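You operate a simulated robot arm through the tools that you are given. There is no shell and no other tool. Be economical: measure what you need, move in short steps, check, and stop when the job is done.

You run a simulated two-armed robot. Do the job below in one go: nothing can be reset, and whatever is moved stays where it is left.

## Task
Put the folded rag from the wash bench on the draining rack. Then put the ringed cup on the paddle tip. Then take the brush from the filling bench and put it on the shelf under the fittings bench. Then fetch the sample tube from the top of the pallet load and stand it on the beige small dish. Then shut the leaflet drawer. Do these in the order given. Set down upright: ringed cup, sample tube.

Only the result counts: the job must be done as asked and must still hold three seconds after the hand-in. Knocking over, shifting, dropping, spilling or breaking anything else fails it.

## Robot
Two 7-joint arms with two-finger parallel grippers on one trunk, on a base that drives. Base frame: it is fixed to the floor where the robot stands at the start and does not move with it; the origin is under the middle of the robot, x ahead of it, y to its left, z up. Lengths are in cm, angles in rad, forces in N, time in s.
The left shoulder is at the start at [5, 17.7, 102.9], the right one opposite. Places, roughly: brush (24x6x4 cm) [-560, -10, 80]; draining rack (30x24 cm) [54, 122, 84]; folded rag (9x5x4 cm) [70, 10, 90]; leaflet drawer [-920, 0, 80]; paddle tip [-250, -175, 75]; ringed cup (7x7x9 cm) [-530, -180, 90]; sample tube [-750, 0, 75]; shelf under the fittings bench [-920, 250, 40]; small dish (9x9x2 cm) [-740, -20, 70]. Payload 3.43 kg a hand.
Tool frame (each hand has its own): the origin (TCP) lies between the finger pads and is the grasp point; the fingertips stand 3.4 cm ahead of it; z points along the fingers, y is the line along which they close. The gripper opens to 12.8 cm. The fingers are 2.4 cm wide and 1.2 cm thick; the gripper's body (4.8 by 13 cm) begins 9.6 cm behind the TCP.
Orientation is that of the tool frame in the base frame, as a unit quaternion [w, x, y, z]. With the fingers straight down and closing along the base's y, the tool's x points along the base's -x, its y along +y and its z along -z.

## Interface
- The arms move only by the tool step_arm. It takes "left_plan", "right_plan" or both (then of equal length, played together; a hand with none holds still); each is a list of rows, each an object (a shift or turn left out is 0, a gripper value left out holds the last) with "xyz": the shift along the tool's x, y, z in cm, a list of three; "dr": the turn, a rotation vector about the tool's x, y, z in rad, a list of three; "claw": the closure, from 0 (fully open) to 1 (shut). In form: [{"xyz": [x, y, z], "dr": [rx, ry, rz], "claw": claw}, ...]. A call has 1 to 10 rows; each row is the pose to reach, as a shift and turn from the pose commanded when the call began, along the tool's axes at that moment. Rows are played at 5 a second. More than 5 cm and 0.15 rad between two rows, or a gripper value outside its range, and nothing of the call is played. Where a pose cannot be reached the arm comes as near as it can. A force on the tool above 40 N (or 10 N above the force at the start of the call, whichever is more), or a blocked arm, ends the call early, and 0.2 s more pass. Each finger travels about 10.8 cm/s and halts on what it meets, pressing with about 20 N; the grip force reading is that of the motor and also rises with nothing between the fingers. The clock runs only during rows and for 0.2 s after the last one: add rows that repeat a pose to give the fingers time. It gives the time, the measured TCP pose, the force on the tool (base axes), the opening and the grip force at its end, in the units of the frame above (readings bear some noise), with the torque about the TCP (base axes, N m) and any sound that the robot's microphone picked up, and new pictures: "views" is both (left out), scene, wrist or none (wrist: the cameras of the hands that moved).
- Cameras (640 x 400 px; columns grow to the right, rows downward): "scene" is now at [16.42, 1.05, 121.12]; the picture's right is [0.13, -0.99, 0.00], its down [-0.37, -0.05, -0.93] and it looks along [0.92, 0.12, -0.37] (base axes); focal length 248 px, centre (320, 200). "left" rides on the left gripper at [7.6, 1.1, -16] in its tool frame; the picture's right is [-0.15, 0.99, 0.00], its down [-0.88, -0.13, -0.46] and it looks along [-0.45, -0.07, 0.89] (tool axes); focal length 234 px, centre (320, 200). "right" rides on the right gripper at [7.6, -1.1, -16] in its tool frame; the picture's right is [0.15, 0.99, 0.00], its down [-0.88, 0.13, -0.46] and it looks along [-0.45, 0.07, 0.89] (tool axes); focal length 234 px, centre (320, 200). There is no depth. A picture from a camera that has moved, and an enlarged one, comes with that camera's place and axes in the base frame and with its lens.
- move_column(by): slides the trunk up (or, below 0, down) by that many cm; the arms and the scene camera ride with it, the base frame stays. It gives what a move gives, with no picture.
- steer(legs): drives the robot by 1 to 6 legs, each [ahead, turn to the left] in cm and rad, along the robot's own axes; the way and the turn of a leg run together, so that a leg with both is an arc; at most 150 cm and 3.142 rad a leg. The arms and the cameras ride along, it lands a little off, and it stops where it bumps. It gives what a move gives, and a new picture of the scene camera.
- aim_head(pan, tilt): turns the head with the scene camera to pan (to the left, within 1.396 rad either way) and tilt (down, from -0.506 to 1.204), counted from straight ahead of the robot. It gives what a move gives, and a new picture of the scene camera.
- zoom(camera, box): a new picture of the part [left, top, right, bottom] of that camera's present view, enlarged. It takes no simulated time.
- close_job(): hands the job in; it is judged then, once.

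Go step by step. Nothing tells you exact positions but the pictures and the camera data: compare them with the known pose of the tool, close in by small moves and look again before you grip or let go. The budget is 165 turns and 260 pictures, counting those below and the enlarged ones. Unless the task says otherwise, let go and move clear before handing in.

The tools are called as name(argument=value, ...) on one line, values as JSON. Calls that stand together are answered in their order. step_arm: Moves the arms, as the interface text tells. Its arguments: {"type":"object","properties":{"left_plan":{"type":"array"},"right_plan":{"type":"array"},"views":{"type":"string","enum":["both","scene","wrist","none"]}},"required":[]} The other tools are called the same way: move_column (by) slides the trunk up or down; steer (legs) drives the base; aim_head (pan, tilt) turns the head that bears the scene camera; zoom (camera, box) takes an enlarged picture of a part of a camera's view; close_job () hands the job in.

At the start:

```text
t: 0.0
left_tool_pos: [35.65, 26.1, 108.15]
left_ee_rot: [0.001, -0.001, 1.0, 0.0]
left_force: [-0.1, 0.4, -0.6]
left_ft_torque: [0.05, 0.01, -0.01]
left_finger_gap: 12.78
left_grip_force: 0.1
right_tool_pos: [48.39, -10.65, 105.74]
right_ee_rot: [0.0, 0.0, 1.0, 0.0]
right_force: [0.4, -0.5, -0.4]
right_ft_torque: [0.01, -0.02, 0.03]
right_finger_gap: 12.81
right_grip_force: 0.0
trunk travel left (down, up): [-20.0, 20.1]
robot x, y, heading: [-0.02, -0.24, 0.001]
head pan, tilt: [0.134, 0.384]
```

scene: 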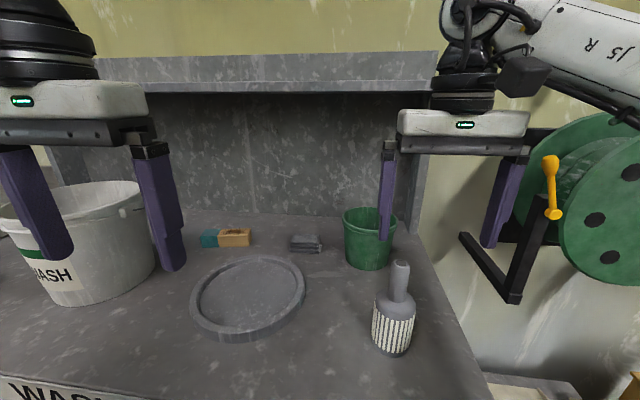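
right: 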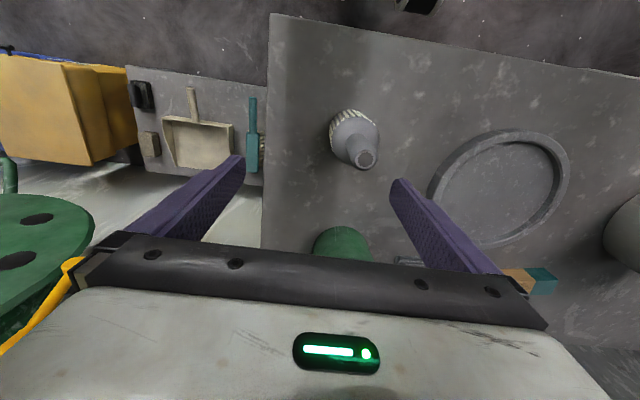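
left: 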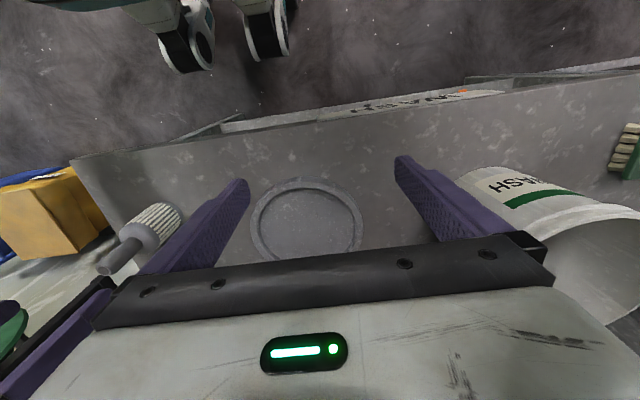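

I see the wash bench ahead, with a grey folded thing near pixel (305,243) that I take to be the rag. I'll enlarge it and look left for the draining rack.

zoom(camera="scene", box=[180, 190, 420, 340])

aim_head(pan=1.1, tilt=0.4)

```text
2.67 times, centred on (300, 265) of scene
camera zoom: at [16.42, 1.05, 121.12], right [0.13, -0.99, 0.0], down [-0.37, -0.05, -0.93], along [0.92, 0.12, -0.37], focal length 662 px, centre (373, 27)
```

zoom: 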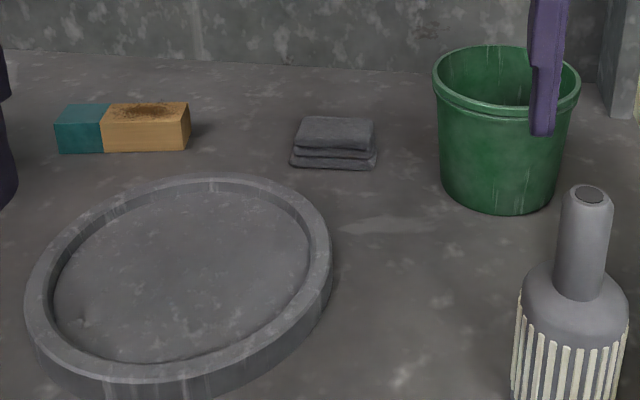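

```text
t: 1.2
left_tool_pos: [35.59, 25.94, 108.19]
left_ee_rot: [0.001, 0.0, 1.0, 0.0]
left_force: [0.1, -0.3, 0.8]
left_ft_torque: [0.02, 0.0, -0.02]
left_finger_gap: 12.81
left_grip_force: 0.0
right_tool_pos: [48.46, -10.58, 105.69]
right_ee_rot: [0.0, 0.0, 1.0, 0.0]
right_force: [-0.3, -0.4, -0.1]
right_ft_torque: [0.01, -0.01, -0.01]
right_finger_gap: 12.81
right_grip_force: 0.0
trunk travel left (down, up): [-20.0, 20.1]
robot x, y, heading: [0.2, 0.36, -0.001]
head pan, tilt: [1.1, 0.4]
camera scene: at [11.43, 8.06, 120.97], right [0.89, -0.45, 0.0], down [-0.18, -0.35, -0.92], along [0.42, 0.82, -0.39], focal length 248 px, centre (320, 200)
```

scene: 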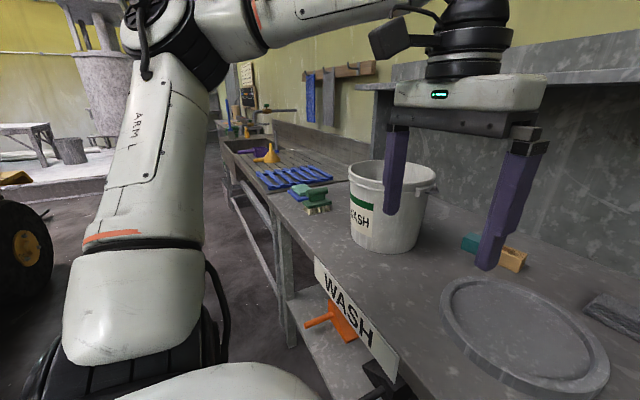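

The rag is grey, at about (72, 12), and the blue rack is on the next bench to the left. The right hand straddles the bottle, so I lift it and pull it back while the left hand moves over towards the rag.

step_arm(left_plan=[{"xyz": [0, 0, -4]}, {"xyz": [0, -4, -5]}, {"xyz": [-2, -8, -5]}, {"xyz": [-5, -11, -5]}, {"xyz": [-9, -13, -5]}, {"xyz": [-13, -14, -5]}], right_plan=[{"xyz": [0, 0, -4]}, {"xyz": [0, 0, -8]}, {"xyz": [0, 0, -12]}, {"xyz": [4, -3, -12]}, {"xyz": [8, -6, -12]}, {"xyz": [12, -9, -12]}], views="wrist")

aim_head(pan=0.2, tilt=0.5)

```text
t: 2.6
left_tool_pos: [43.33, 18.82, 109.87]
left_ee_rot: [0.001, 0.0, 1.0, -0.001]
left_force: [-0.2, 0.7, -0.9]
left_ft_torque: [0.0, -0.01, 0.0]
left_finger_gap: 12.77
left_grip_force: 0.0
left hand out of reach, approached as far as the arm can: row 4, 5, 6
right_tool_pos: [36.25, -19.54, 117.73]
right_ee_rot: [0.001, 0.0, 1.0, 0.0]
right_force: [-0.8, 0.2, 0.0]
right_ft_torque: [0.01, -0.01, 0.01]
right_finger_gap: 12.79
right_grip_force: 0.3
trunk travel left (down, up): [-20.0, 20.1]
robot x, y, heading: [-0.16, 0.2, -0.002]
head pan, tilt: [1.1, 0.4]
camera right: at [28.55, -20.71, 133.8], right [-0.15, 0.99, 0.0], down [0.88, 0.13, 0.46], along [0.45, 0.07, -0.89], focal length 234 px, centre (320, 200)
camera left: at [35.59, 19.95, 125.83], right [0.15, 0.99, 0.0], down [0.88, -0.13, 0.46], along [0.45, -0.07, -0.89], focal length 234 px, centre (320, 200)
```

right: 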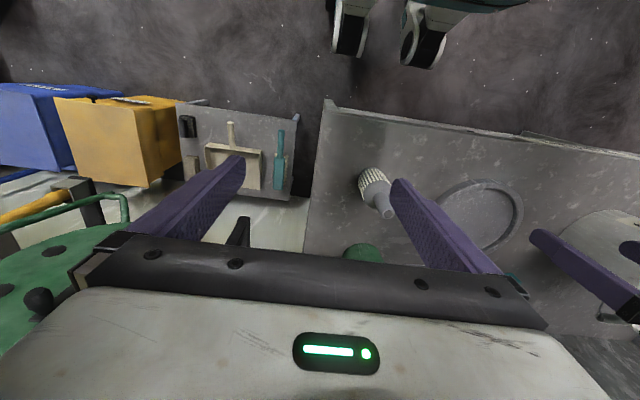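
left: 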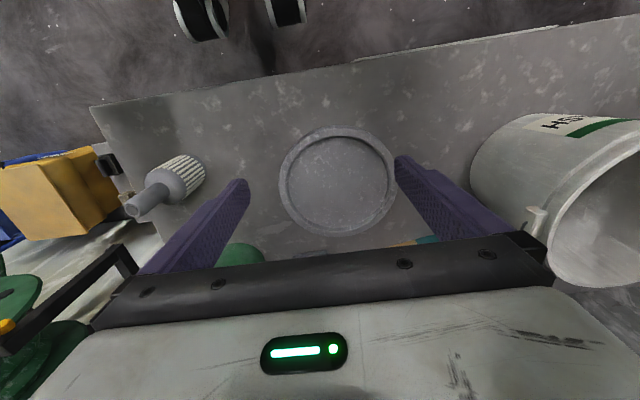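

```text
t: 3.8
left_tool_pos: [43.28, 18.9, 109.85]
left_ee_rot: [0.002, 0.0, 1.0, -0.001]
left_force: [-1.0, 0.3, 0.9]
left_ft_torque: [0.0, -0.01, 0.03]
left_finger_gap: 12.82
left_grip_force: 0.0
right_tool_pos: [36.39, -19.56, 117.75]
right_ee_rot: [0.0, 0.0, 1.0, 0.0]
right_force: [-0.6, 0.2, 0.4]
right_ft_torque: [-0.01, -0.02, -0.03]
right_finger_gap: 12.82
right_grip_force: 0.0
trunk travel left (down, up): [-20.0, 20.1]
robot x, y, heading: [-0.32, -0.33, -0.002]
head pan, tilt: [0.201, 0.499]
camera scene: at [16.13, 1.63, 120.05], right [0.2, -0.98, 0.0], down [-0.47, -0.1, -0.88], along [0.86, 0.18, -0.48], focal length 248 px, centre (320, 200)
```

scene: 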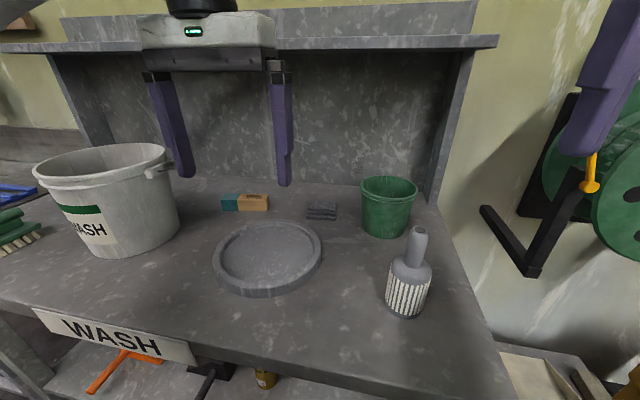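

The rag is out of reach from here, so I drive about 13 cm closer to the bench.

steer(legs=[[13, 0]])

```text
t: 5.1
left_tool_pos: [52.79, 18.99, 109.68]
left_ee_rot: [0.0, -0.001, 1.0, 0.0]
left_force: [-0.1, 0.1, -0.3]
left_ft_torque: [0.0, -0.01, 0.01]
left_finger_gap: 12.82
left_grip_force: 0.1
right_tool_pos: [45.91, -19.57, 117.68]
right_ee_rot: [-0.003, 0.001, 1.0, 0.0]
right_force: [-1.4, -0.7, 0.1]
right_ft_torque: [0.02, -0.01, 0.0]
right_finger_gap: 12.81
right_grip_force: 0.0
trunk travel left (down, up): [-20.0, 20.1]
robot x, y, heading: [9.17, -0.3, 0.0]
head pan, tilt: [0.201, 0.499]
stopped in leg 1: the robot was blocked; the commanded pose is now the measured one
camera scene: at [25.55, 1.61, 120.07], right [0.2, -0.98, 0.0], down [-0.47, -0.1, -0.88], along [0.86, 0.17, -0.48], focal length 248 px, centre (320, 200)
```

scene: 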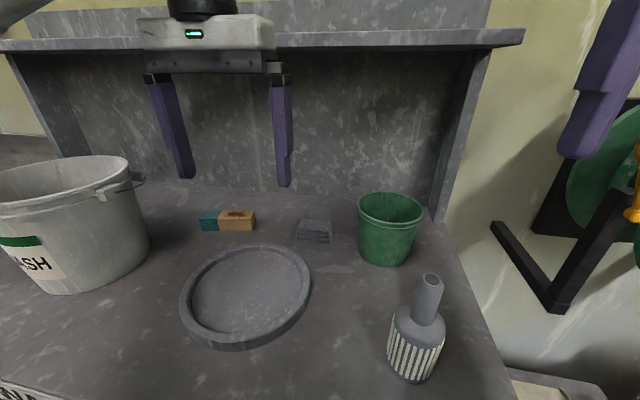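

I'm blocked at x=9.2 against the bench, which is near enough. The rag is near (74, 12.5), with the bench top at about 83–85. I'll bring the left hand in lower.

step_arm(left_plan=[{"xyz": [0, -2, 4]}, {"xyz": [-3, -4, 6]}, {"xyz": [-6, -6, 8]}, {"xyz": [-9, -6.5, 9]}, {"xyz": [-12, -6.5, 9]}])

```text
t: 6.3
left_tool_pos: [56.11, 17.47, 102.48]
left_ee_rot: [0.0, -0.003, 1.0, -0.002]
left_force: [-0.4, 0.0, 0.2]
left_ft_torque: [0.02, 0.01, -0.01]
left_finger_gap: 12.81
left_grip_force: 0.3
left hand out of reach, approached as far as the arm can: row 2, 3, 4, 5
right_tool_pos: [46.01, -19.6, 117.58]
right_ee_rot: [-0.003, 0.002, 1.0, 0.0]
right_force: [0.6, -0.8, -0.3]
right_ft_torque: [-0.02, 0.0, 0.0]
right_finger_gap: 12.78
right_grip_force: 0.0
trunk travel left (down, up): [-20.0, 20.1]
robot x, y, heading: [9.46, -0.07, 0.002]
head pan, tilt: [0.201, 0.499]
camera scene: at [25.66, 1.63, 120.04], right [0.2, -0.98, 0.0], down [-0.47, -0.1, -0.88], along [0.86, 0.17, -0.48], focal length 248 px, centre (320, 200)
camera left: at [48.51, 18.54, 118.37], right [0.14, 0.99, 0.0], down [0.88, -0.12, 0.46], along [0.45, -0.07, -0.89], focal length 234 px, centre (320, 200)
```

scene: 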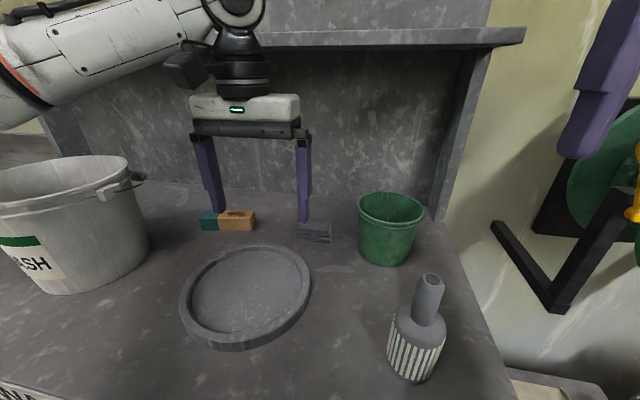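
left: 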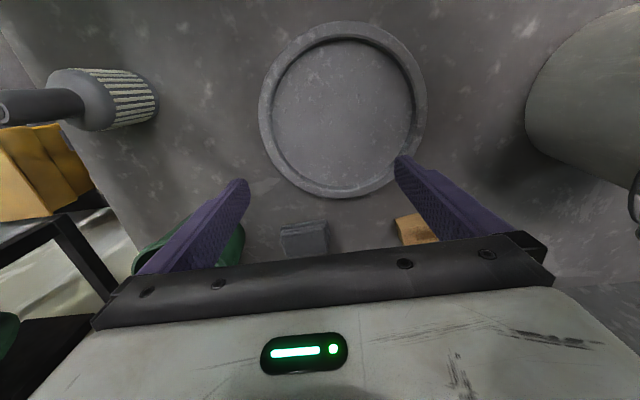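

The hand's reach is limited because the wrist sits above the shoulder. I'll raise the trunk and then lower the hand.

move_column(by=14)

step_arm(left_plan=[{"xyz": [0, 0, 5]}, {"xyz": [0, -1, 10]}, {"xyz": [-3, -3, 14]}, {"xyz": [-6, -5, 16]}, {"xyz": [-9, -5, 18]}, {"xyz": [-12, -5, 19]}])

```text
t: 8.0
left_tool_pos: [56.1, 17.41, 116.43]
left_ee_rot: [0.0, -0.004, 1.0, -0.001]
left_force: [1.0, -0.1, 0.2]
left_ft_torque: [0.02, 0.02, -0.02]
left_finger_gap: 12.8
left_grip_force: 0.1
right_tool_pos: [46.03, -19.6, 131.58]
right_ee_rot: [-0.003, 0.002, 1.0, -0.001]
right_force: [0.4, -0.4, -1.5]
right_ft_torque: [0.01, -0.03, 0.01]
right_finger_gap: 12.79
right_grip_force: 0.0
trunk travel left (down, up): [-34.0, 6.1]
robot x, y, heading: [9.54, -0.08, -0.002]
head pan, tilt: [0.201, 0.499]
```

```text
refused: row 2 steps farther than a row can; nothing moved
```

step_arm(left_plan=[{"xyz": [0, 0, 5]}, {"xyz": [0, 0, 9.5]}, {"xyz": [-2, -2, 13]}, {"xyz": [-5, -3.5, 16]}, {"xyz": [-8, -5, 18]}, {"xyz": [-12, -5, 19]}])

```text
t: 9.4
left_tool_pos: [61.24, 18.92, 99.03]
left_ee_rot: [0.002, -0.004, 1.0, -0.003]
left_force: [0.0, 0.5, -0.2]
left_ft_torque: [-0.01, 0.0, -0.02]
left_finger_gap: 12.79
left_grip_force: 0.0
left hand out of reach, approached as far as the arm can: row 3, 4, 5, 6
right_tool_pos: [46.07, -19.68, 131.57]
right_ee_rot: [-0.003, 0.002, 1.0, 0.0]
right_force: [0.3, 0.1, 0.2]
right_ft_torque: [-0.04, -0.01, 0.0]
right_finger_gap: 12.82
right_grip_force: 0.0
trunk travel left (down, up): [-34.0, 6.1]
robot x, y, heading: [9.34, 0.22, 0.001]
head pan, tilt: [0.201, 0.499]
camera scene: at [25.62, 1.65, 134.05], right [0.2, -0.98, 0.0], down [-0.47, -0.1, -0.88], along [0.86, 0.17, -0.48], focal length 248 px, centre (320, 200)
camera left: at [53.49, 20.07, 114.92], right [0.14, 0.99, -0.01], down [0.88, -0.12, 0.46], along [0.45, -0.07, -0.89], focal length 234 px, centre (320, 200)
```

scene: 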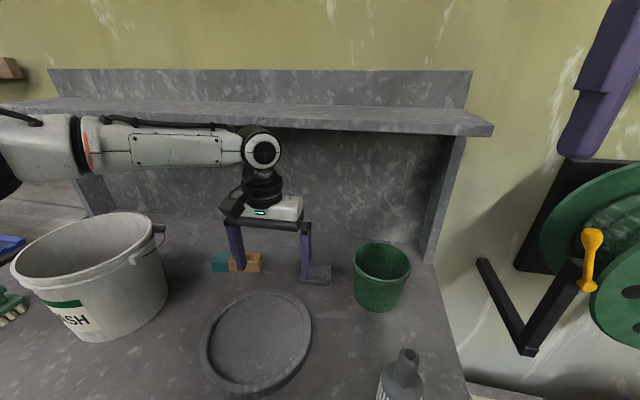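
left: 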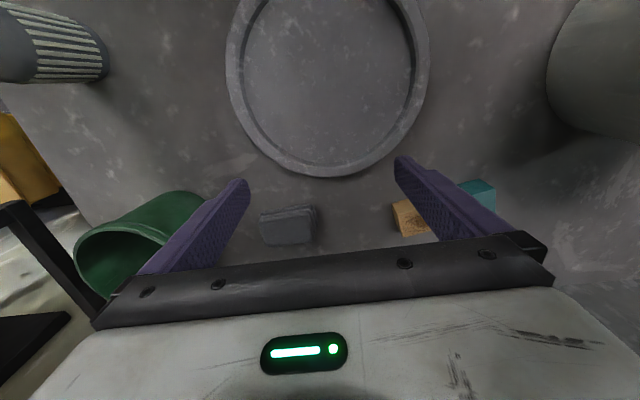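

The arm stops short at this height. I'll go lower, then try forward again.

step_arm(left_plan=[{"xyz": [0, -3, 3]}, {"xyz": [0, -6, 5]}, {"xyz": [-2.5, -6, 5]}, {"xyz": [-5, -6, 5]}])

```text
t: 10.4
left_tool_pos: [59.85, 18.53, 96.14]
left_ee_rot: [0.001, -0.003, 1.0, -0.003]
left_force: [1.2, -0.5, -0.4]
left_ft_torque: [0.0, -0.06, 0.01]
left_finger_gap: 12.81
left_grip_force: 0.0
left hand out of reach, approached as far as the arm can: row 1, 2, 3, 4
right_tool_pos: [46.02, -19.56, 131.51]
right_ee_rot: [-0.002, 0.001, 1.0, 0.0]
right_force: [-0.2, 0.1, -0.1]
right_ft_torque: [0.01, 0.01, -0.02]
right_finger_gap: 12.82
right_grip_force: 0.0
trunk travel left (down, up): [-34.0, 6.1]
robot x, y, heading: [9.33, -0.2, 0.001]
head pan, tilt: [0.201, 0.499]
camera scene: at [25.6, 1.6, 134.05], right [0.2, -0.98, 0.0], down [-0.47, -0.1, -0.88], along [0.86, 0.17, -0.48], focal length 248 px, centre (320, 200)
camera left: at [52.27, 19.61, 112.04], right [0.14, 0.99, 0.0], down [0.88, -0.12, 0.46], along [0.45, -0.07, -0.89], focal length 234 px, centre (320, 200)
```

scene: 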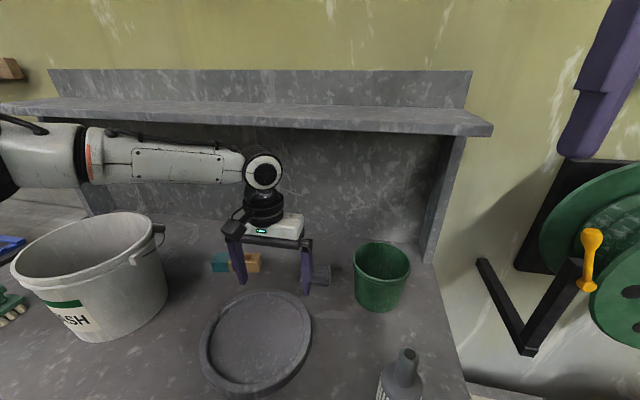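
left: 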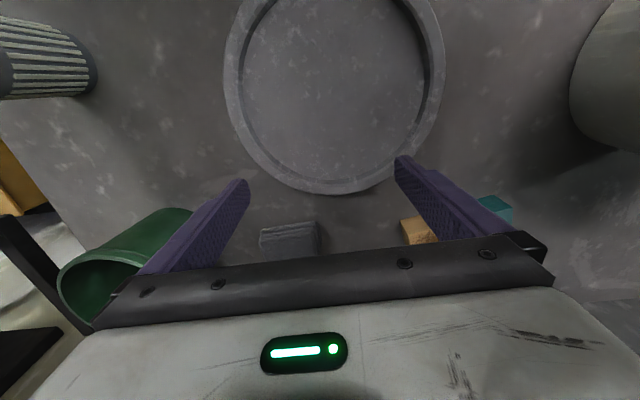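

The hand stalls around x=60. I'll look at how the left arm is posed.

aim_head(pan=0.9, tilt=0.5)

```text
t: 11.4
left_tool_pos: [59.78, 18.56, 96.21]
left_ee_rot: [0.001, -0.003, 1.0, -0.002]
left_force: [1.0, 0.4, 1.3]
left_ft_torque: [-0.01, -0.01, 0.0]
left_finger_gap: 12.79
left_grip_force: 0.1
right_tool_pos: [45.89, -19.6, 131.7]
right_ee_rot: [-0.002, 0.002, 1.0, 0.001]
right_force: [0.0, 0.5, -0.5]
right_ft_torque: [0.02, 0.02, -0.01]
right_finger_gap: 12.8
right_grip_force: 0.1
trunk travel left (down, up): [-34.0, 6.1]
robot x, y, heading: [9.61, 0.17, 0.003]
head pan, tilt: [0.901, 0.499]
camera scene: at [22.35, 6.92, 134.05], right [0.78, -0.62, 0.0], down [-0.3, -0.37, -0.88], along [0.55, 0.69, -0.48], focal length 248 px, centre (320, 200)
```

scene: 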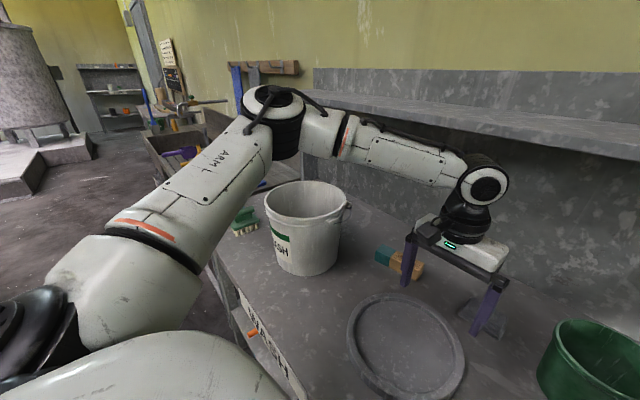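

The elbow is well bent, so a wrist limit is holding the hand back, not lack of length. I'll turn the tool clockwise from above, which also lets me grip the rag across its short side.

step_arm(left_plan=[{"dr": [0, 0, 0.14]}, {"dr": [0, 0, 0.28]}, {"dr": [0, 0, 0.42]}, {"dr": [0, 0, 0.56]}, {"dr": [0, 0, 0.7]}])

```text
t: 12.6
left_tool_pos: [59.84, 18.73, 95.92]
left_ee_rot: [0.0, 0.34, 0.941, -0.002]
left_force: [-0.2, 0.5, -0.6]
left_ft_torque: [-0.01, 0.0, -0.01]
left_finger_gap: 12.8
left_grip_force: 0.1
right_tool_pos: [45.98, -19.59, 131.53]
right_ee_rot: [-0.003, 0.001, 1.0, 0.0]
right_force: [0.6, 0.3, 0.7]
right_ft_torque: [0.02, -0.01, 0.03]
right_finger_gap: 12.8
right_grip_force: 0.0
trunk travel left (down, up): [-34.0, 6.1]
robot x, y, heading: [9.63, 0.08, -0.002]
head pan, tilt: [0.901, 0.499]
camera scene: at [22.35, 6.93, 134.05], right [0.78, -0.62, 0.0], down [-0.3, -0.37, -0.88], along [0.55, 0.69, -0.48], focal length 248 px, centre (320, 200)
camera left: at [54.7, 24.34, 111.9], right [0.75, 0.67, 0.0], down [0.59, -0.66, 0.46], along [0.3, -0.34, -0.89], focal length 234 px, centre (320, 200)
```

scene: 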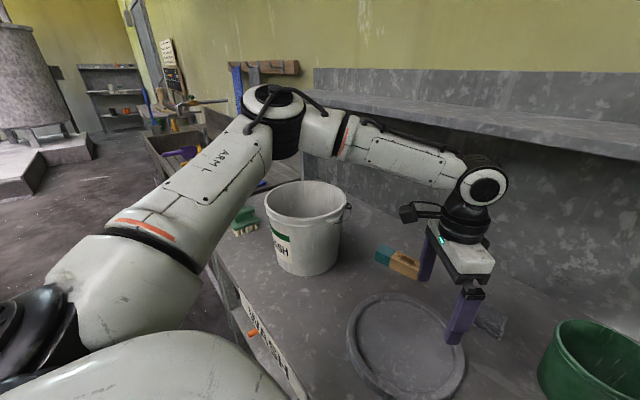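
left: 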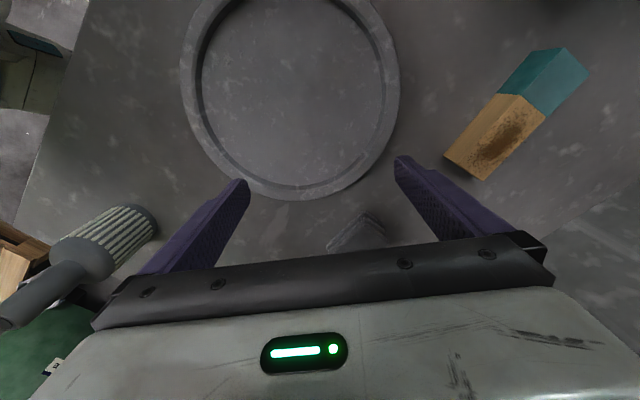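

The turn worked. Now I move towards the rag along base (+x, −y) while turning further.

step_arm(left_plan=[{"xyz": [-2, -0.4, 0], "dr": [0, 0, 0.14]}, {"xyz": [-4, -0.7, 0], "dr": [0, 0, 0.28]}, {"xyz": [-6, -1.1, 0], "dr": [0, 0, 0.42]}, {"xyz": [-7.7, -1.4, 0], "dr": [0, 0, 0.56]}, {"xyz": [-7.7, -1.4, 0], "dr": [0, 0, 0.7]}])

```text
t: 13.8
left_tool_pos: [59.91, 18.02, 97.56]
left_ee_rot: [0.002, 0.644, 0.765, -0.002]
left_force: [-0.1, 0.7, 0.2]
left_ft_torque: [0.01, -0.02, -0.01]
left_finger_gap: 12.8
left_grip_force: 0.1
left hand out of reach, approached as far as the arm can: row 1, 2, 3, 4, 5
right_tool_pos: [46.01, -19.46, 131.55]
right_ee_rot: [-0.002, 0.002, 1.0, 0.0]
right_force: [0.0, -0.2, 0.0]
right_ft_torque: [0.02, 0.0, 0.01]
right_finger_gap: 12.79
right_grip_force: 0.0
trunk travel left (down, up): [-34.0, 6.1]
robot x, y, heading: [9.69, -0.02, 0.0]
head pan, tilt: [0.901, 0.499]
camera scene: at [22.35, 6.93, 134.05], right [0.78, -0.62, 0.0], down [-0.3, -0.37, -0.88], along [0.55, 0.69, -0.48], focal length 248 px, centre (320, 200)
camera left: at [59.52, 25.66, 113.4], right [1.0, 0.03, 0.0], down [0.02, -0.89, 0.46], along [0.01, -0.46, -0.89], focal length 234 px, centre (320, 200)
```

scene: 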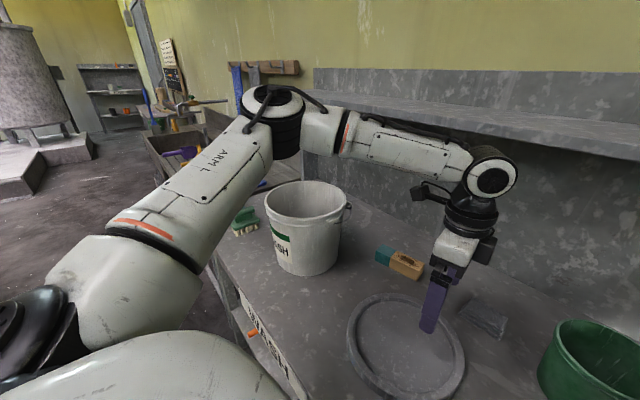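
left: 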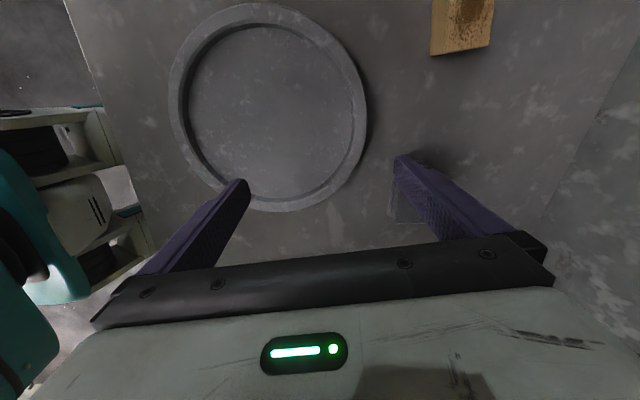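

The hand now seems limited in how far it can cross inwards (y about 18 off the axis). I'll turn the robot right a bit so the rag lies further to its left.

steer(legs=[[0, -0.2]])

```text
t: 15.0
left_tool_pos: [62.49, 7.72, 97.56]
left_ee_rot: [0.003, 0.715, 0.699, -0.001]
left_force: [-0.1, -0.2, 0.3]
left_ft_torque: [0.02, -0.02, 0.0]
left_finger_gap: 12.81
left_grip_force: 0.1
right_tool_pos: [41.52, -26.45, 131.55]
right_ee_rot: [-0.003, 0.101, 0.995, -0.001]
right_force: [-0.9, -0.3, -0.1]
right_ft_torque: [0.03, -0.04, -0.01]
right_finger_gap: 12.83
right_grip_force: 0.1
trunk travel left (down, up): [-34.0, 6.1]
robot x, y, heading: [9.47, -0.03, -0.197]
head pan, tilt: [0.901, 0.499]
camera scene: at [23.49, 4.23, 134.06], right [0.64, -0.76, 0.0], down [-0.37, -0.31, -0.88], along [0.67, 0.57, -0.48], focal length 248 px, centre (320, 200)
```

scene: 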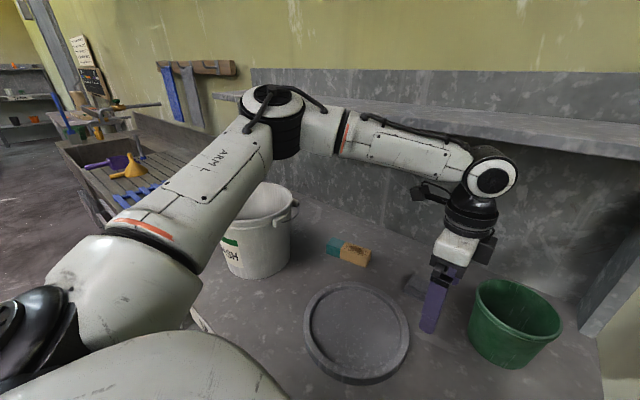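

Now tool x points along base +y and tool y along base +x. I move towards the rag at (73, 12.5).

step_arm(left_plan=[{"xyz": [2, 3, 0]}, {"xyz": [4, 6, 0]}, {"xyz": [5, 9, 0]}])

aim_head(pan=0.4, tilt=0.6)

```text
t: 15.8
left_tool_pos: [69.7, 14.01, 97.94]
left_ee_rot: [0.004, 0.714, 0.7, -0.001]
left_force: [0.5, -0.2, -0.1]
left_ft_torque: [-0.02, 0.01, 0.02]
left_finger_gap: 12.79
left_grip_force: 0.0
left hand out of reach, approached as far as the arm can: row 2, 3
right_tool_pos: [41.32, -26.32, 131.66]
right_ee_rot: [-0.002, 0.101, 0.995, 0.001]
right_force: [-0.3, -0.4, -0.4]
right_ft_torque: [0.01, -0.02, -0.02]
right_finger_gap: 12.81
right_grip_force: 0.0
trunk travel left (down, up): [-34.0, 6.1]
robot x, y, heading: [9.73, 0.14, -0.198]
head pan, tilt: [0.901, 0.499]
camera scene: at [23.51, 4.3, 134.05], right [0.64, -0.76, 0.0], down [-0.37, -0.31, -0.88], along [0.67, 0.57, -0.48], focal length 248 px, centre (320, 200)
camera left: at [70.92, 21.56, 113.73], right [0.99, -0.17, 0.0], down [-0.15, -0.87, 0.46], along [-0.07, -0.46, -0.89], focal length 234 px, centre (320, 200)
```

scene: 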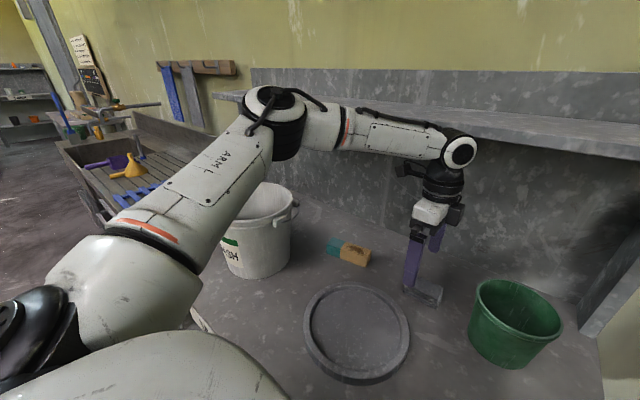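
left: 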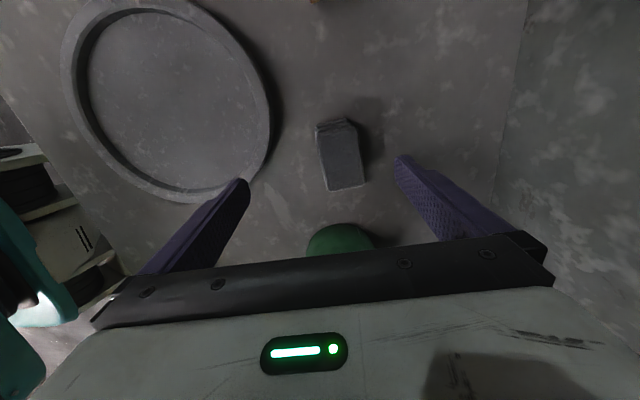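

```text
t: 16.7
left_tool_pos: [69.76, 13.97, 97.91]
left_ee_rot: [0.003, 0.715, 0.7, -0.002]
left_force: [-0.1, 0.1, 0.1]
left_ft_torque: [-0.01, 0.05, 0.03]
left_finger_gap: 12.77
left_grip_force: 0.0
right_tool_pos: [41.38, -26.44, 131.54]
right_ee_rot: [-0.002, 0.101, 0.995, 0.001]
right_force: [-0.2, 0.3, 0.3]
right_ft_torque: [-0.02, 0.03, -0.01]
right_finger_gap: 12.81
right_grip_force: 0.2
trunk travel left (down, up): [-34.0, 6.1]
robot x, y, heading: [9.68, -0.18, -0.199]
head pan, tilt: [0.4, 0.6]
camera scene: at [25.21, 0.18, 133.14], right [0.2, -0.98, 0.0], down [-0.55, -0.11, -0.83], along [0.81, 0.16, -0.56], focal length 248 px, centre (320, 200)
```

scene: 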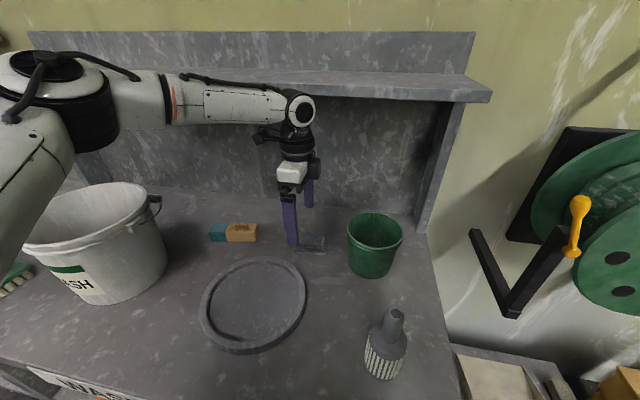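

The rag's centre is near (72.3, 13.2) with its long side along y. I narrow the gripper to about 9 cm so the dish stays clear, then lower and centre.

step_arm(left_plan=[{"xyz": [0, 0, 0], "claw": 0.3}, {"xyz": [-0.3, 1, 2], "claw": 0.3}, {"xyz": [-0.6, 2, 4], "claw": 0.3}, {"xyz": [-0.8, 2.6, 5], "claw": 0.3}])

```text
t: 17.7
left_tool_pos: [69.61, 15.09, 94.2]
left_ee_rot: [0.003, 0.714, 0.7, -0.002]
left_force: [-0.4, 0.8, 0.1]
left_ft_torque: [-0.01, -0.01, -0.04]
left_finger_gap: 8.99
left_grip_force: 0.0
left hand out of reach, approached as far as the arm can: row 2, 3, 4
right_tool_pos: [41.33, -26.52, 131.55]
right_ee_rot: [-0.003, 0.101, 0.995, 0.001]
right_force: [-0.4, -0.6, 0.0]
right_ft_torque: [-0.02, -0.01, -0.02]
right_finger_gap: 12.79
right_grip_force: 0.1
trunk travel left (down, up): [-34.0, 6.1]
robot x, y, heading: [9.44, -0.28, -0.198]
head pan, tilt: [0.4, 0.6]
camera scene: at [25.21, 0.17, 133.14], right [0.2, -0.98, 0.0], down [-0.55, -0.11, -0.83], along [0.81, 0.16, -0.56], focal length 248 px, centre (320, 200)
camera left: at [70.75, 22.67, 110.18], right [0.99, -0.17, 0.0], down [-0.15, -0.87, 0.46], along [-0.07, -0.45, -0.89], focal length 234 px, centre (320, 200)
```

scene: 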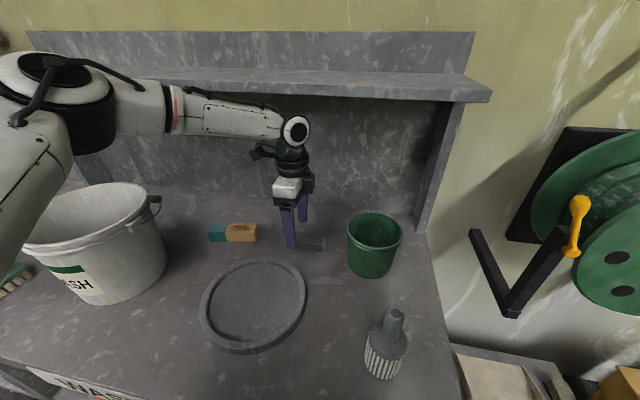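
left: 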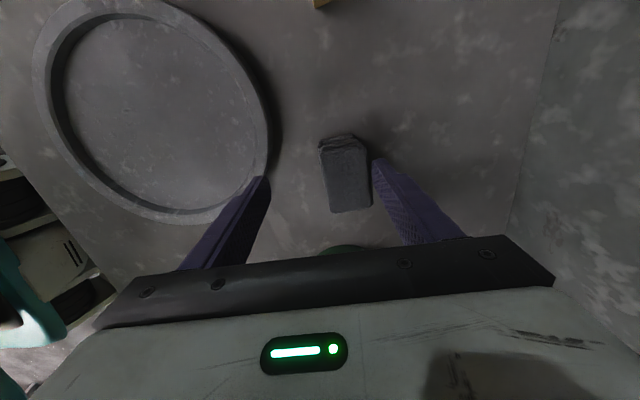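

The reach is still about 3 cm short. Turning the robot further right brings the rag closer to the left shoulder, but first I pull the hand back and left so it doesn't swing into the green bucket.

step_arm(left_plan=[{"xyz": [2, -2.5, -3]}, {"xyz": [5, -5, -4]}, {"xyz": [8, -7.5, -4]}, {"xyz": [10, -9.5, -4]}], views="none")

steer(legs=[[0, -0.25]])

```text
t: 18.7
left_tool_pos: [59.98, 25.47, 98.22]
left_ee_rot: [0.003, 0.715, 0.699, -0.001]
left_force: [-0.1, -0.1, -0.1]
left_ft_torque: [-0.01, -0.01, 0.02]
left_finger_gap: 8.95
left_grip_force: 0.0
right_tool_pos: [41.47, -26.43, 131.57]
right_ee_rot: [-0.002, 0.101, 0.995, 0.0]
right_force: [0.2, -0.4, 0.3]
right_ft_torque: [-0.01, -0.01, 0.01]
right_finger_gap: 12.83
right_grip_force: 0.0
trunk travel left (down, up): [-34.0, 6.1]
robot x, y, heading: [9.41, 0.22, -0.202]
head pan, tilt: [0.4, 0.6]
```

```text
t: 20.0
left_tool_pos: [64.83, 12.32, 98.25]
left_ee_rot: [0.001, 0.796, 0.605, -0.002]
left_force: [-0.3, -0.6, -0.7]
left_ft_torque: [0.02, -0.01, -0.03]
left_finger_gap: 8.96
left_grip_force: 0.1
right_tool_pos: [33.83, -33.56, 131.53]
right_ee_rot: [-0.003, 0.224, 0.975, 0.0]
right_force: [0.1, -0.8, -0.1]
right_ft_torque: [0.03, -0.02, -0.01]
right_finger_gap: 12.79
right_grip_force: 0.1
trunk travel left (down, up): [-34.0, 6.1]
robot x, y, heading: [9.65, 0.04, -0.447]
head pan, tilt: [0.4, 0.6]
camera scene: at [24.8, -3.71, 133.14], right [-0.05, -1.0, 0.0], down [-0.56, 0.03, -0.83], along [0.82, -0.04, -0.56], focal length 248 px, centre (320, 200)
```

scene: 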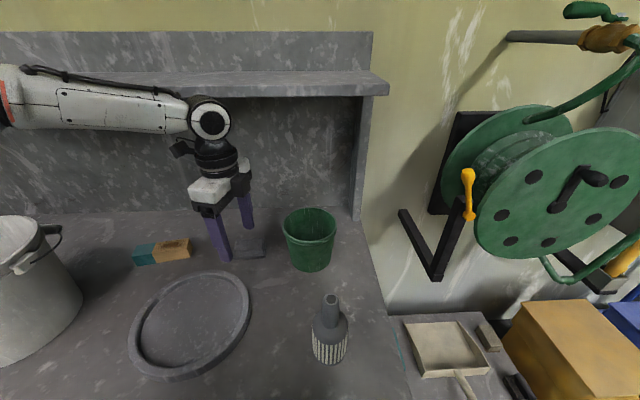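

Now I unwind the extra yaw and move over the rag.

step_arm(left_plan=[{"xyz": [1, 2.5, 0], "dr": [0, 0, -0.13]}, {"xyz": [2, 5, 0], "dr": [0, 0, -0.26]}, {"xyz": [2.87, 7, 0], "dr": [0, 0, -0.26]}, {"xyz": [2.87, 7, 3], "dr": [0, 0, -0.26]}])

```text
t: 21.0
left_tool_pos: [72.98, 13.24, 94.79]
left_ee_rot: [-0.003, 0.708, 0.706, -0.004]
left_force: [1.1, -1.0, -0.3]
left_ft_torque: [-0.01, 0.13, 0.0]
left_finger_gap: 8.96
left_grip_force: 0.1
right_tool_pos: [34.7, -33.4, 131.44]
right_ee_rot: [-0.007, 0.224, 0.975, -0.002]
right_force: [1.0, 0.3, -1.1]
right_ft_torque: [-0.02, 0.23, -0.02]
right_finger_gap: 12.81
right_grip_force: 0.1
trunk travel left (down, up): [-34.0, 6.1]
robot x, y, heading: [9.31, 0.03, -0.448]
head pan, tilt: [0.4, 0.6]
camera scene: at [25.54, -3.61, 133.01], right [-0.05, -1.0, 0.0], down [-0.57, 0.03, -0.82], along [0.82, -0.04, -0.57], focal length 248 px, centre (320, 200)
camera left: at [74.09, 20.81, 110.62], right [0.99, -0.15, -0.01], down [-0.13, -0.88, 0.46], along [-0.08, -0.45, -0.89], focal length 234 px, centre (320, 200)
```

scene: 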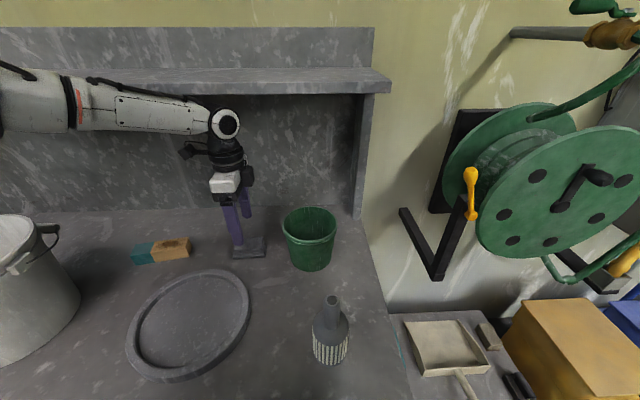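
left: 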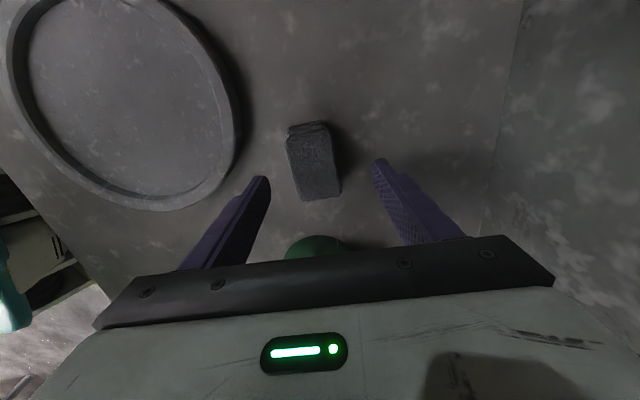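

I shift −0.9 in x and descend towards the rag, watching the force.

step_arm(left_plan=[{"xyz": [0.3, -0.9, 1.5]}, {"xyz": [0.3, -0.9, 3]}, {"xyz": [0.3, -0.9, 4.5]}, {"xyz": [0.3, -0.9, 6]}])

```text
t: 22.0
left_tool_pos: [71.45, 13.28, 89.34]
left_ee_rot: [0.002, 0.711, 0.703, -0.002]
left_force: [0.4, 1.1, -0.2]
left_ft_torque: [0.0, 0.0, 0.01]
left_finger_gap: 8.96
left_grip_force: 0.1
right_tool_pos: [33.96, -33.59, 131.51]
right_ee_rot: [-0.001, 0.223, 0.975, 0.0]
right_force: [0.4, -0.2, -0.4]
right_ft_torque: [-0.01, -0.03, -0.01]
right_finger_gap: 12.81
right_grip_force: 0.0
trunk travel left (down, up): [-34.0, 6.1]
robot x, y, heading: [9.74, -0.03, -0.448]
head pan, tilt: [0.4, 0.6]
camera scene: at [24.8, -3.68, 133.15], right [-0.05, -1.0, 0.0], down [-0.56, 0.03, -0.83], along [0.82, -0.04, -0.56], focal length 248 px, centre (320, 200)
camera left: at [72.57, 20.92, 105.14], right [0.99, -0.16, 0.0], down [-0.14, -0.88, 0.46], along [-0.07, -0.45, -0.89], focal length 234 px, centre (320, 200)
```

scene: 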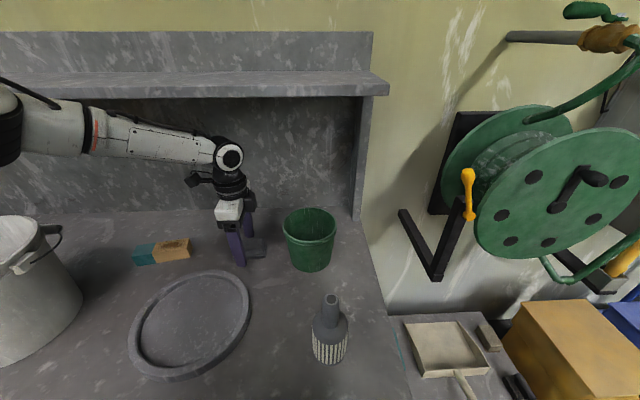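
left: 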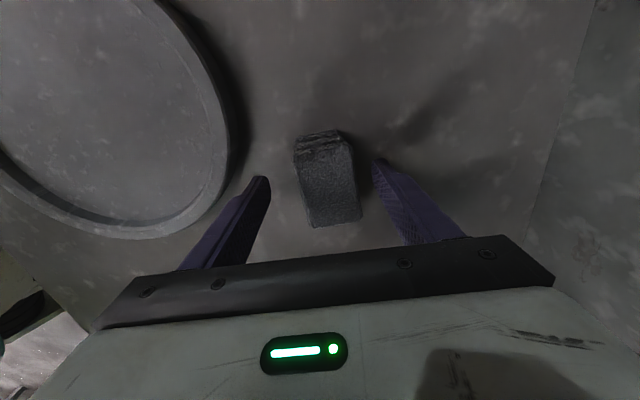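

The rag top is at about 87.4 and its centre at (72, 13.4). I lower 1.4 cm, centre and close.

step_arm(left_plan=[{"xyz": [0, 0.5, 1.4]}, {"xyz": [0, 0.5, 1.4], "claw": 0.5}, {"xyz": [0, 0.5, 1.4], "claw": 1}, {"xyz": [0, 0.5, 1.4], "claw": 1}, {"xyz": [0, 0.5, 1.4], "claw": 1}, {"xyz": [0, 0.5, 1.4], "claw": 1}], views="wrist")

```text
t: 23.4
left_tool_pos: [71.86, 13.33, 87.77]
left_ee_rot: [0.002, 0.711, 0.704, -0.002]
left_force: [-1.2, 0.3, 0.1]
left_ft_torque: [-0.01, 0.02, 0.03]
left_finger_gap: 5.0
left_grip_force: 20.0
right_tool_pos: [33.95, -33.51, 131.61]
right_ee_rot: [-0.003, 0.223, 0.975, 0.001]
right_force: [0.2, -0.2, -0.7]
right_ft_torque: [-0.01, 0.01, -0.02]
right_finger_gap: 12.8
right_grip_force: 0.2
trunk travel left (down, up): [-34.0, 6.1]
robot x, y, heading: [9.45, 0.26, -0.451]
head pan, tilt: [0.4, 0.6]
camera left: at [73.08, 20.91, 103.72], right [0.99, -0.16, 0.0], down [-0.14, -0.88, 0.46], along [-0.07, -0.45, -0.89], focal length 234 px, centre (320, 200)
```

left: 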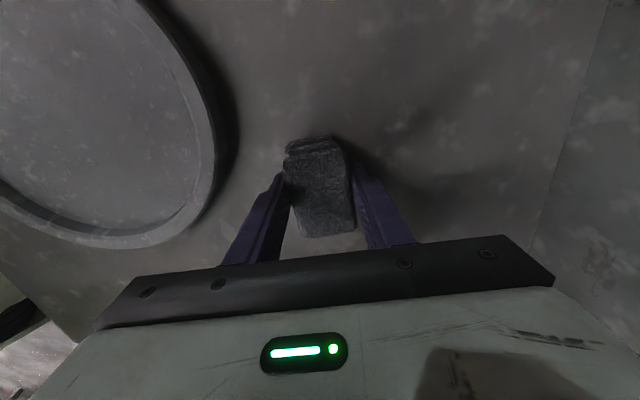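

The rag is gripped with a 5 cm gap. I lift it and draw it back towards the robot.

step_arm(left_plan=[{"xyz": [0, 0, -4]}, {"xyz": [0, 0, -8]}, {"xyz": [0, -2, -12]}, {"xyz": [1, -6, -14]}, {"xyz": [2, -10, -16]}, {"xyz": [3, -14, -18]}, {"xyz": [4, -18, -20]}, {"xyz": [5, -22, -20]}])

```text
t: 25.2
left_tool_pos: [49.97, 18.72, 108.06]
left_ee_rot: [0.002, 0.711, 0.703, -0.001]
left_force: [-0.3, 0.3, 0.2]
left_ft_torque: [-0.04, -0.03, 0.03]
left_finger_gap: 0.01
left_grip_force: 19.9
right_tool_pos: [34.0, -33.45, 131.66]
right_ee_rot: [-0.001, 0.224, 0.975, 0.0]
right_force: [-0.5, 0.4, -0.5]
right_ft_torque: [-0.01, -0.04, 0.0]
right_finger_gap: 12.79
right_grip_force: 0.0
trunk travel left (down, up): [-34.0, 6.1]
robot x, y, heading: [9.5, -0.41, -0.452]
head pan, tilt: [0.4, 0.6]
camera scene: at [24.8, -3.61, 133.15], right [-0.05, -1.0, 0.0], down [-0.56, 0.03, -0.83], along [0.82, -0.04, -0.56], focal length 248 px, centre (320, 200)
camera left: at [51.11, 26.3, 123.82], right [0.99, -0.16, 0.0], down [-0.14, -0.88, 0.46], along [-0.07, -0.46, -0.89], focal length 234 px, centre (320, 200)
```

scene: 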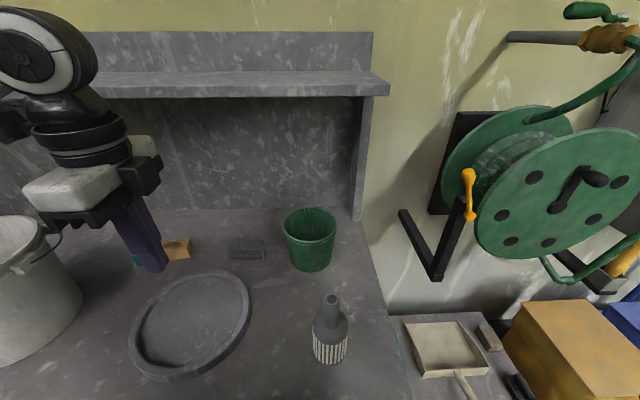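
left: 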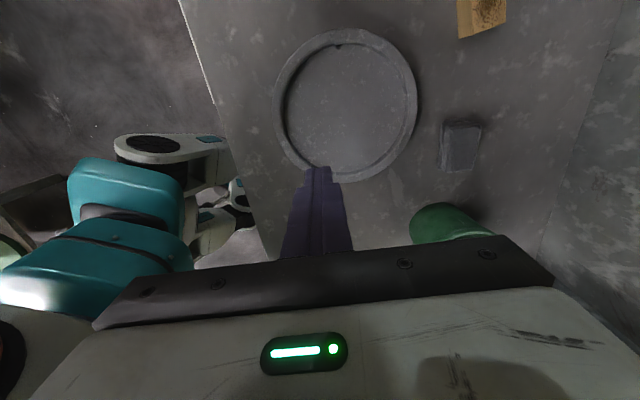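

The rag slipped out on the lift and is still on the bench near (71.5, 13.7). I'll go back, grip deeper and lift slowly.

step_arm(left_plan=[{"xyz": [-1, 4, 0], "claw": 0.3}, {"xyz": [-2, 8, 1], "claw": 0.3}, {"xyz": [-3, 12, 3], "claw": 0.3}, {"xyz": [-4, 16, 5], "claw": 0.3}, {"xyz": [-4.8, 20, 8], "claw": 0.3}, {"xyz": [-4.8, 21.7, 12], "claw": 0.3}, {"xyz": [-4.8, 21.7, 16], "claw": 0.3}], views="wrist")

```text
refused: row 5 steps farther than a row can; nothing moved
```

step_arm(left_plan=[{"xyz": [-1, 4, 0], "claw": 0.3}, {"xyz": [-2, 8, 1], "claw": 0.3}, {"xyz": [-3, 12, 3], "claw": 0.3}, {"xyz": [-4, 16, 5], "claw": 0.3}, {"xyz": [-4.8, 19, 8], "claw": 0.3}, {"xyz": [-4.8, 21.7, 12], "claw": 0.3}, {"xyz": [-4.8, 21.7, 16], "claw": 0.3}], views="wrist")

```text
t: 26.8
left_tool_pos: [71.65, 13.61, 91.73]
left_ee_rot: [0.002, 0.711, 0.703, -0.002]
left_force: [-0.3, 0.7, 0.7]
left_ft_torque: [-0.04, -0.03, -0.02]
left_finger_gap: 8.97
left_grip_force: 0.0
right_tool_pos: [33.94, -33.4, 131.65]
right_ee_rot: [-0.002, 0.223, 0.975, 0.001]
right_force: [0.3, -0.2, -0.5]
right_ft_torque: [0.02, 0.01, 0.04]
right_finger_gap: 12.8
right_grip_force: 0.1
trunk travel left (down, up): [-34.0, 6.1]
robot x, y, heading: [9.31, -0.2, -0.449]
head pan, tilt: [0.4, 0.6]
camera left: at [72.86, 21.16, 107.64], right [0.99, -0.16, 0.0], down [-0.14, -0.88, 0.46], along [-0.07, -0.46, -0.89], focal length 234 px, centre (320, 200)
```

left: 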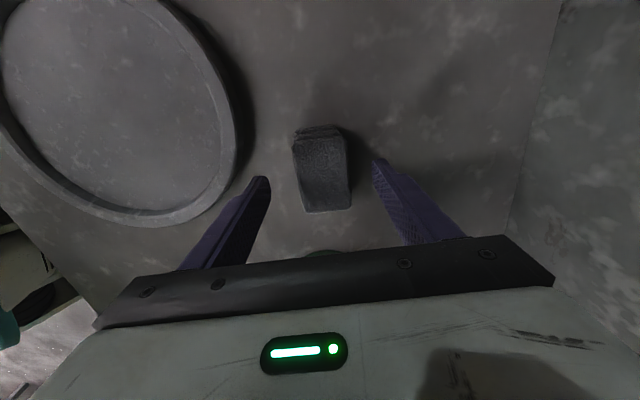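

Well centred. I descend until the tips nearly touch the bench, close, wait, and lift slowly by 3 cm.

step_arm(left_plan=[{"xyz": [0, 0.2, 2.5]}, {"xyz": [0, 0.2, 4.2]}, {"xyz": [0, 0.2, 4.6]}, {"xyz": [0, 0.2, 4.9]}, {"xyz": [0, 0.2, 5.2]}, {"xyz": [0, 0.2, 5.5]}], views="none")

```text
t: 28.0
left_tool_pos: [71.99, 13.53, 87.49]
left_ee_rot: [0.004, 0.711, 0.703, 0.0]
left_force: [-4.7, 4.7, 21.7]
left_ft_torque: [0.41, 1.33, -0.25]
left_finger_gap: 9.29
left_grip_force: 3.3
right_tool_pos: [33.74, -33.43, 131.63]
right_ee_rot: [-0.002, 0.223, 0.975, 0.0]
right_force: [-0.1, 0.1, -1.1]
right_ft_torque: [-0.03, 0.07, -0.01]
right_finger_gap: 12.81
right_grip_force: 0.0
trunk travel left (down, up): [-34.0, 6.1]
robot x, y, heading: [9.44, 0.35, -0.448]
head pan, tilt: [0.4, 0.6]
stopped in row 6 (left hand): the force on the tool passed its limit (the readings are from after the stop); the commanded pose is now the measured one
```

The tips touch the bench at TCP z of about 87.5, so the earlier grip was already deep and the fast lift caused the slip. This time I grip and lift gently.

step_arm(left_plan=[{"xyz": [0, 0, -0.3]}, {"xyz": [0, 0, -0.3], "claw": 1}, {"xyz": [0, 0, -0.3], "claw": 1}, {"xyz": [0, 0, -0.3], "claw": 1}, {"xyz": [0, 0, -0.3], "claw": 1}, {"xyz": [0, 0, -0.6], "claw": 1}, {"xyz": [0, 0, -1], "claw": 1}, {"xyz": [0, 0, -1.5], "claw": 1}, {"xyz": [0, 0, -2.2], "claw": 1}, {"xyz": [0, 0, -3], "claw": 1}], views="wrist")

```text
t: 30.2
left_tool_pos: [72.01, 13.55, 90.2]
left_ee_rot: [0.004, 0.711, 0.703, 0.0]
left_force: [-0.5, 0.4, 0.7]
left_ft_torque: [-0.03, 0.01, 0.01]
left_finger_gap: 4.94
left_grip_force: 20.0
right_tool_pos: [33.9, -33.43, 131.59]
right_ee_rot: [-0.003, 0.224, 0.975, 0.0]
right_force: [-0.2, 0.3, 0.2]
right_ft_torque: [-0.04, 0.0, 0.01]
right_finger_gap: 12.79
right_grip_force: 0.0
trunk travel left (down, up): [-34.0, 6.1]
robot x, y, heading: [9.29, 0.03, -0.449]
head pan, tilt: [0.4, 0.6]
camera left: at [73.07, 21.1, 106.04], right [0.99, -0.16, 0.01], down [-0.14, -0.88, 0.46], along [-0.07, -0.46, -0.89], focal length 234 px, centre (320, 200)
```

left: 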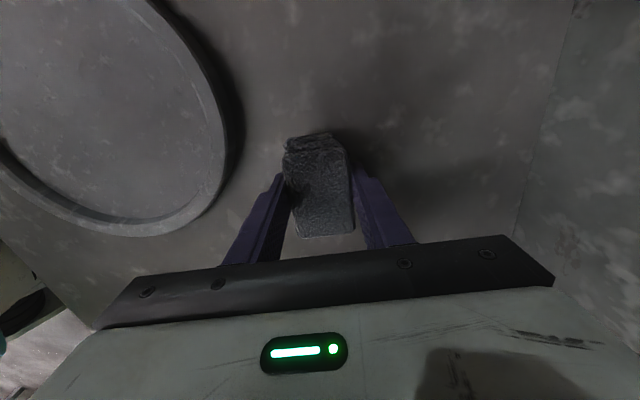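

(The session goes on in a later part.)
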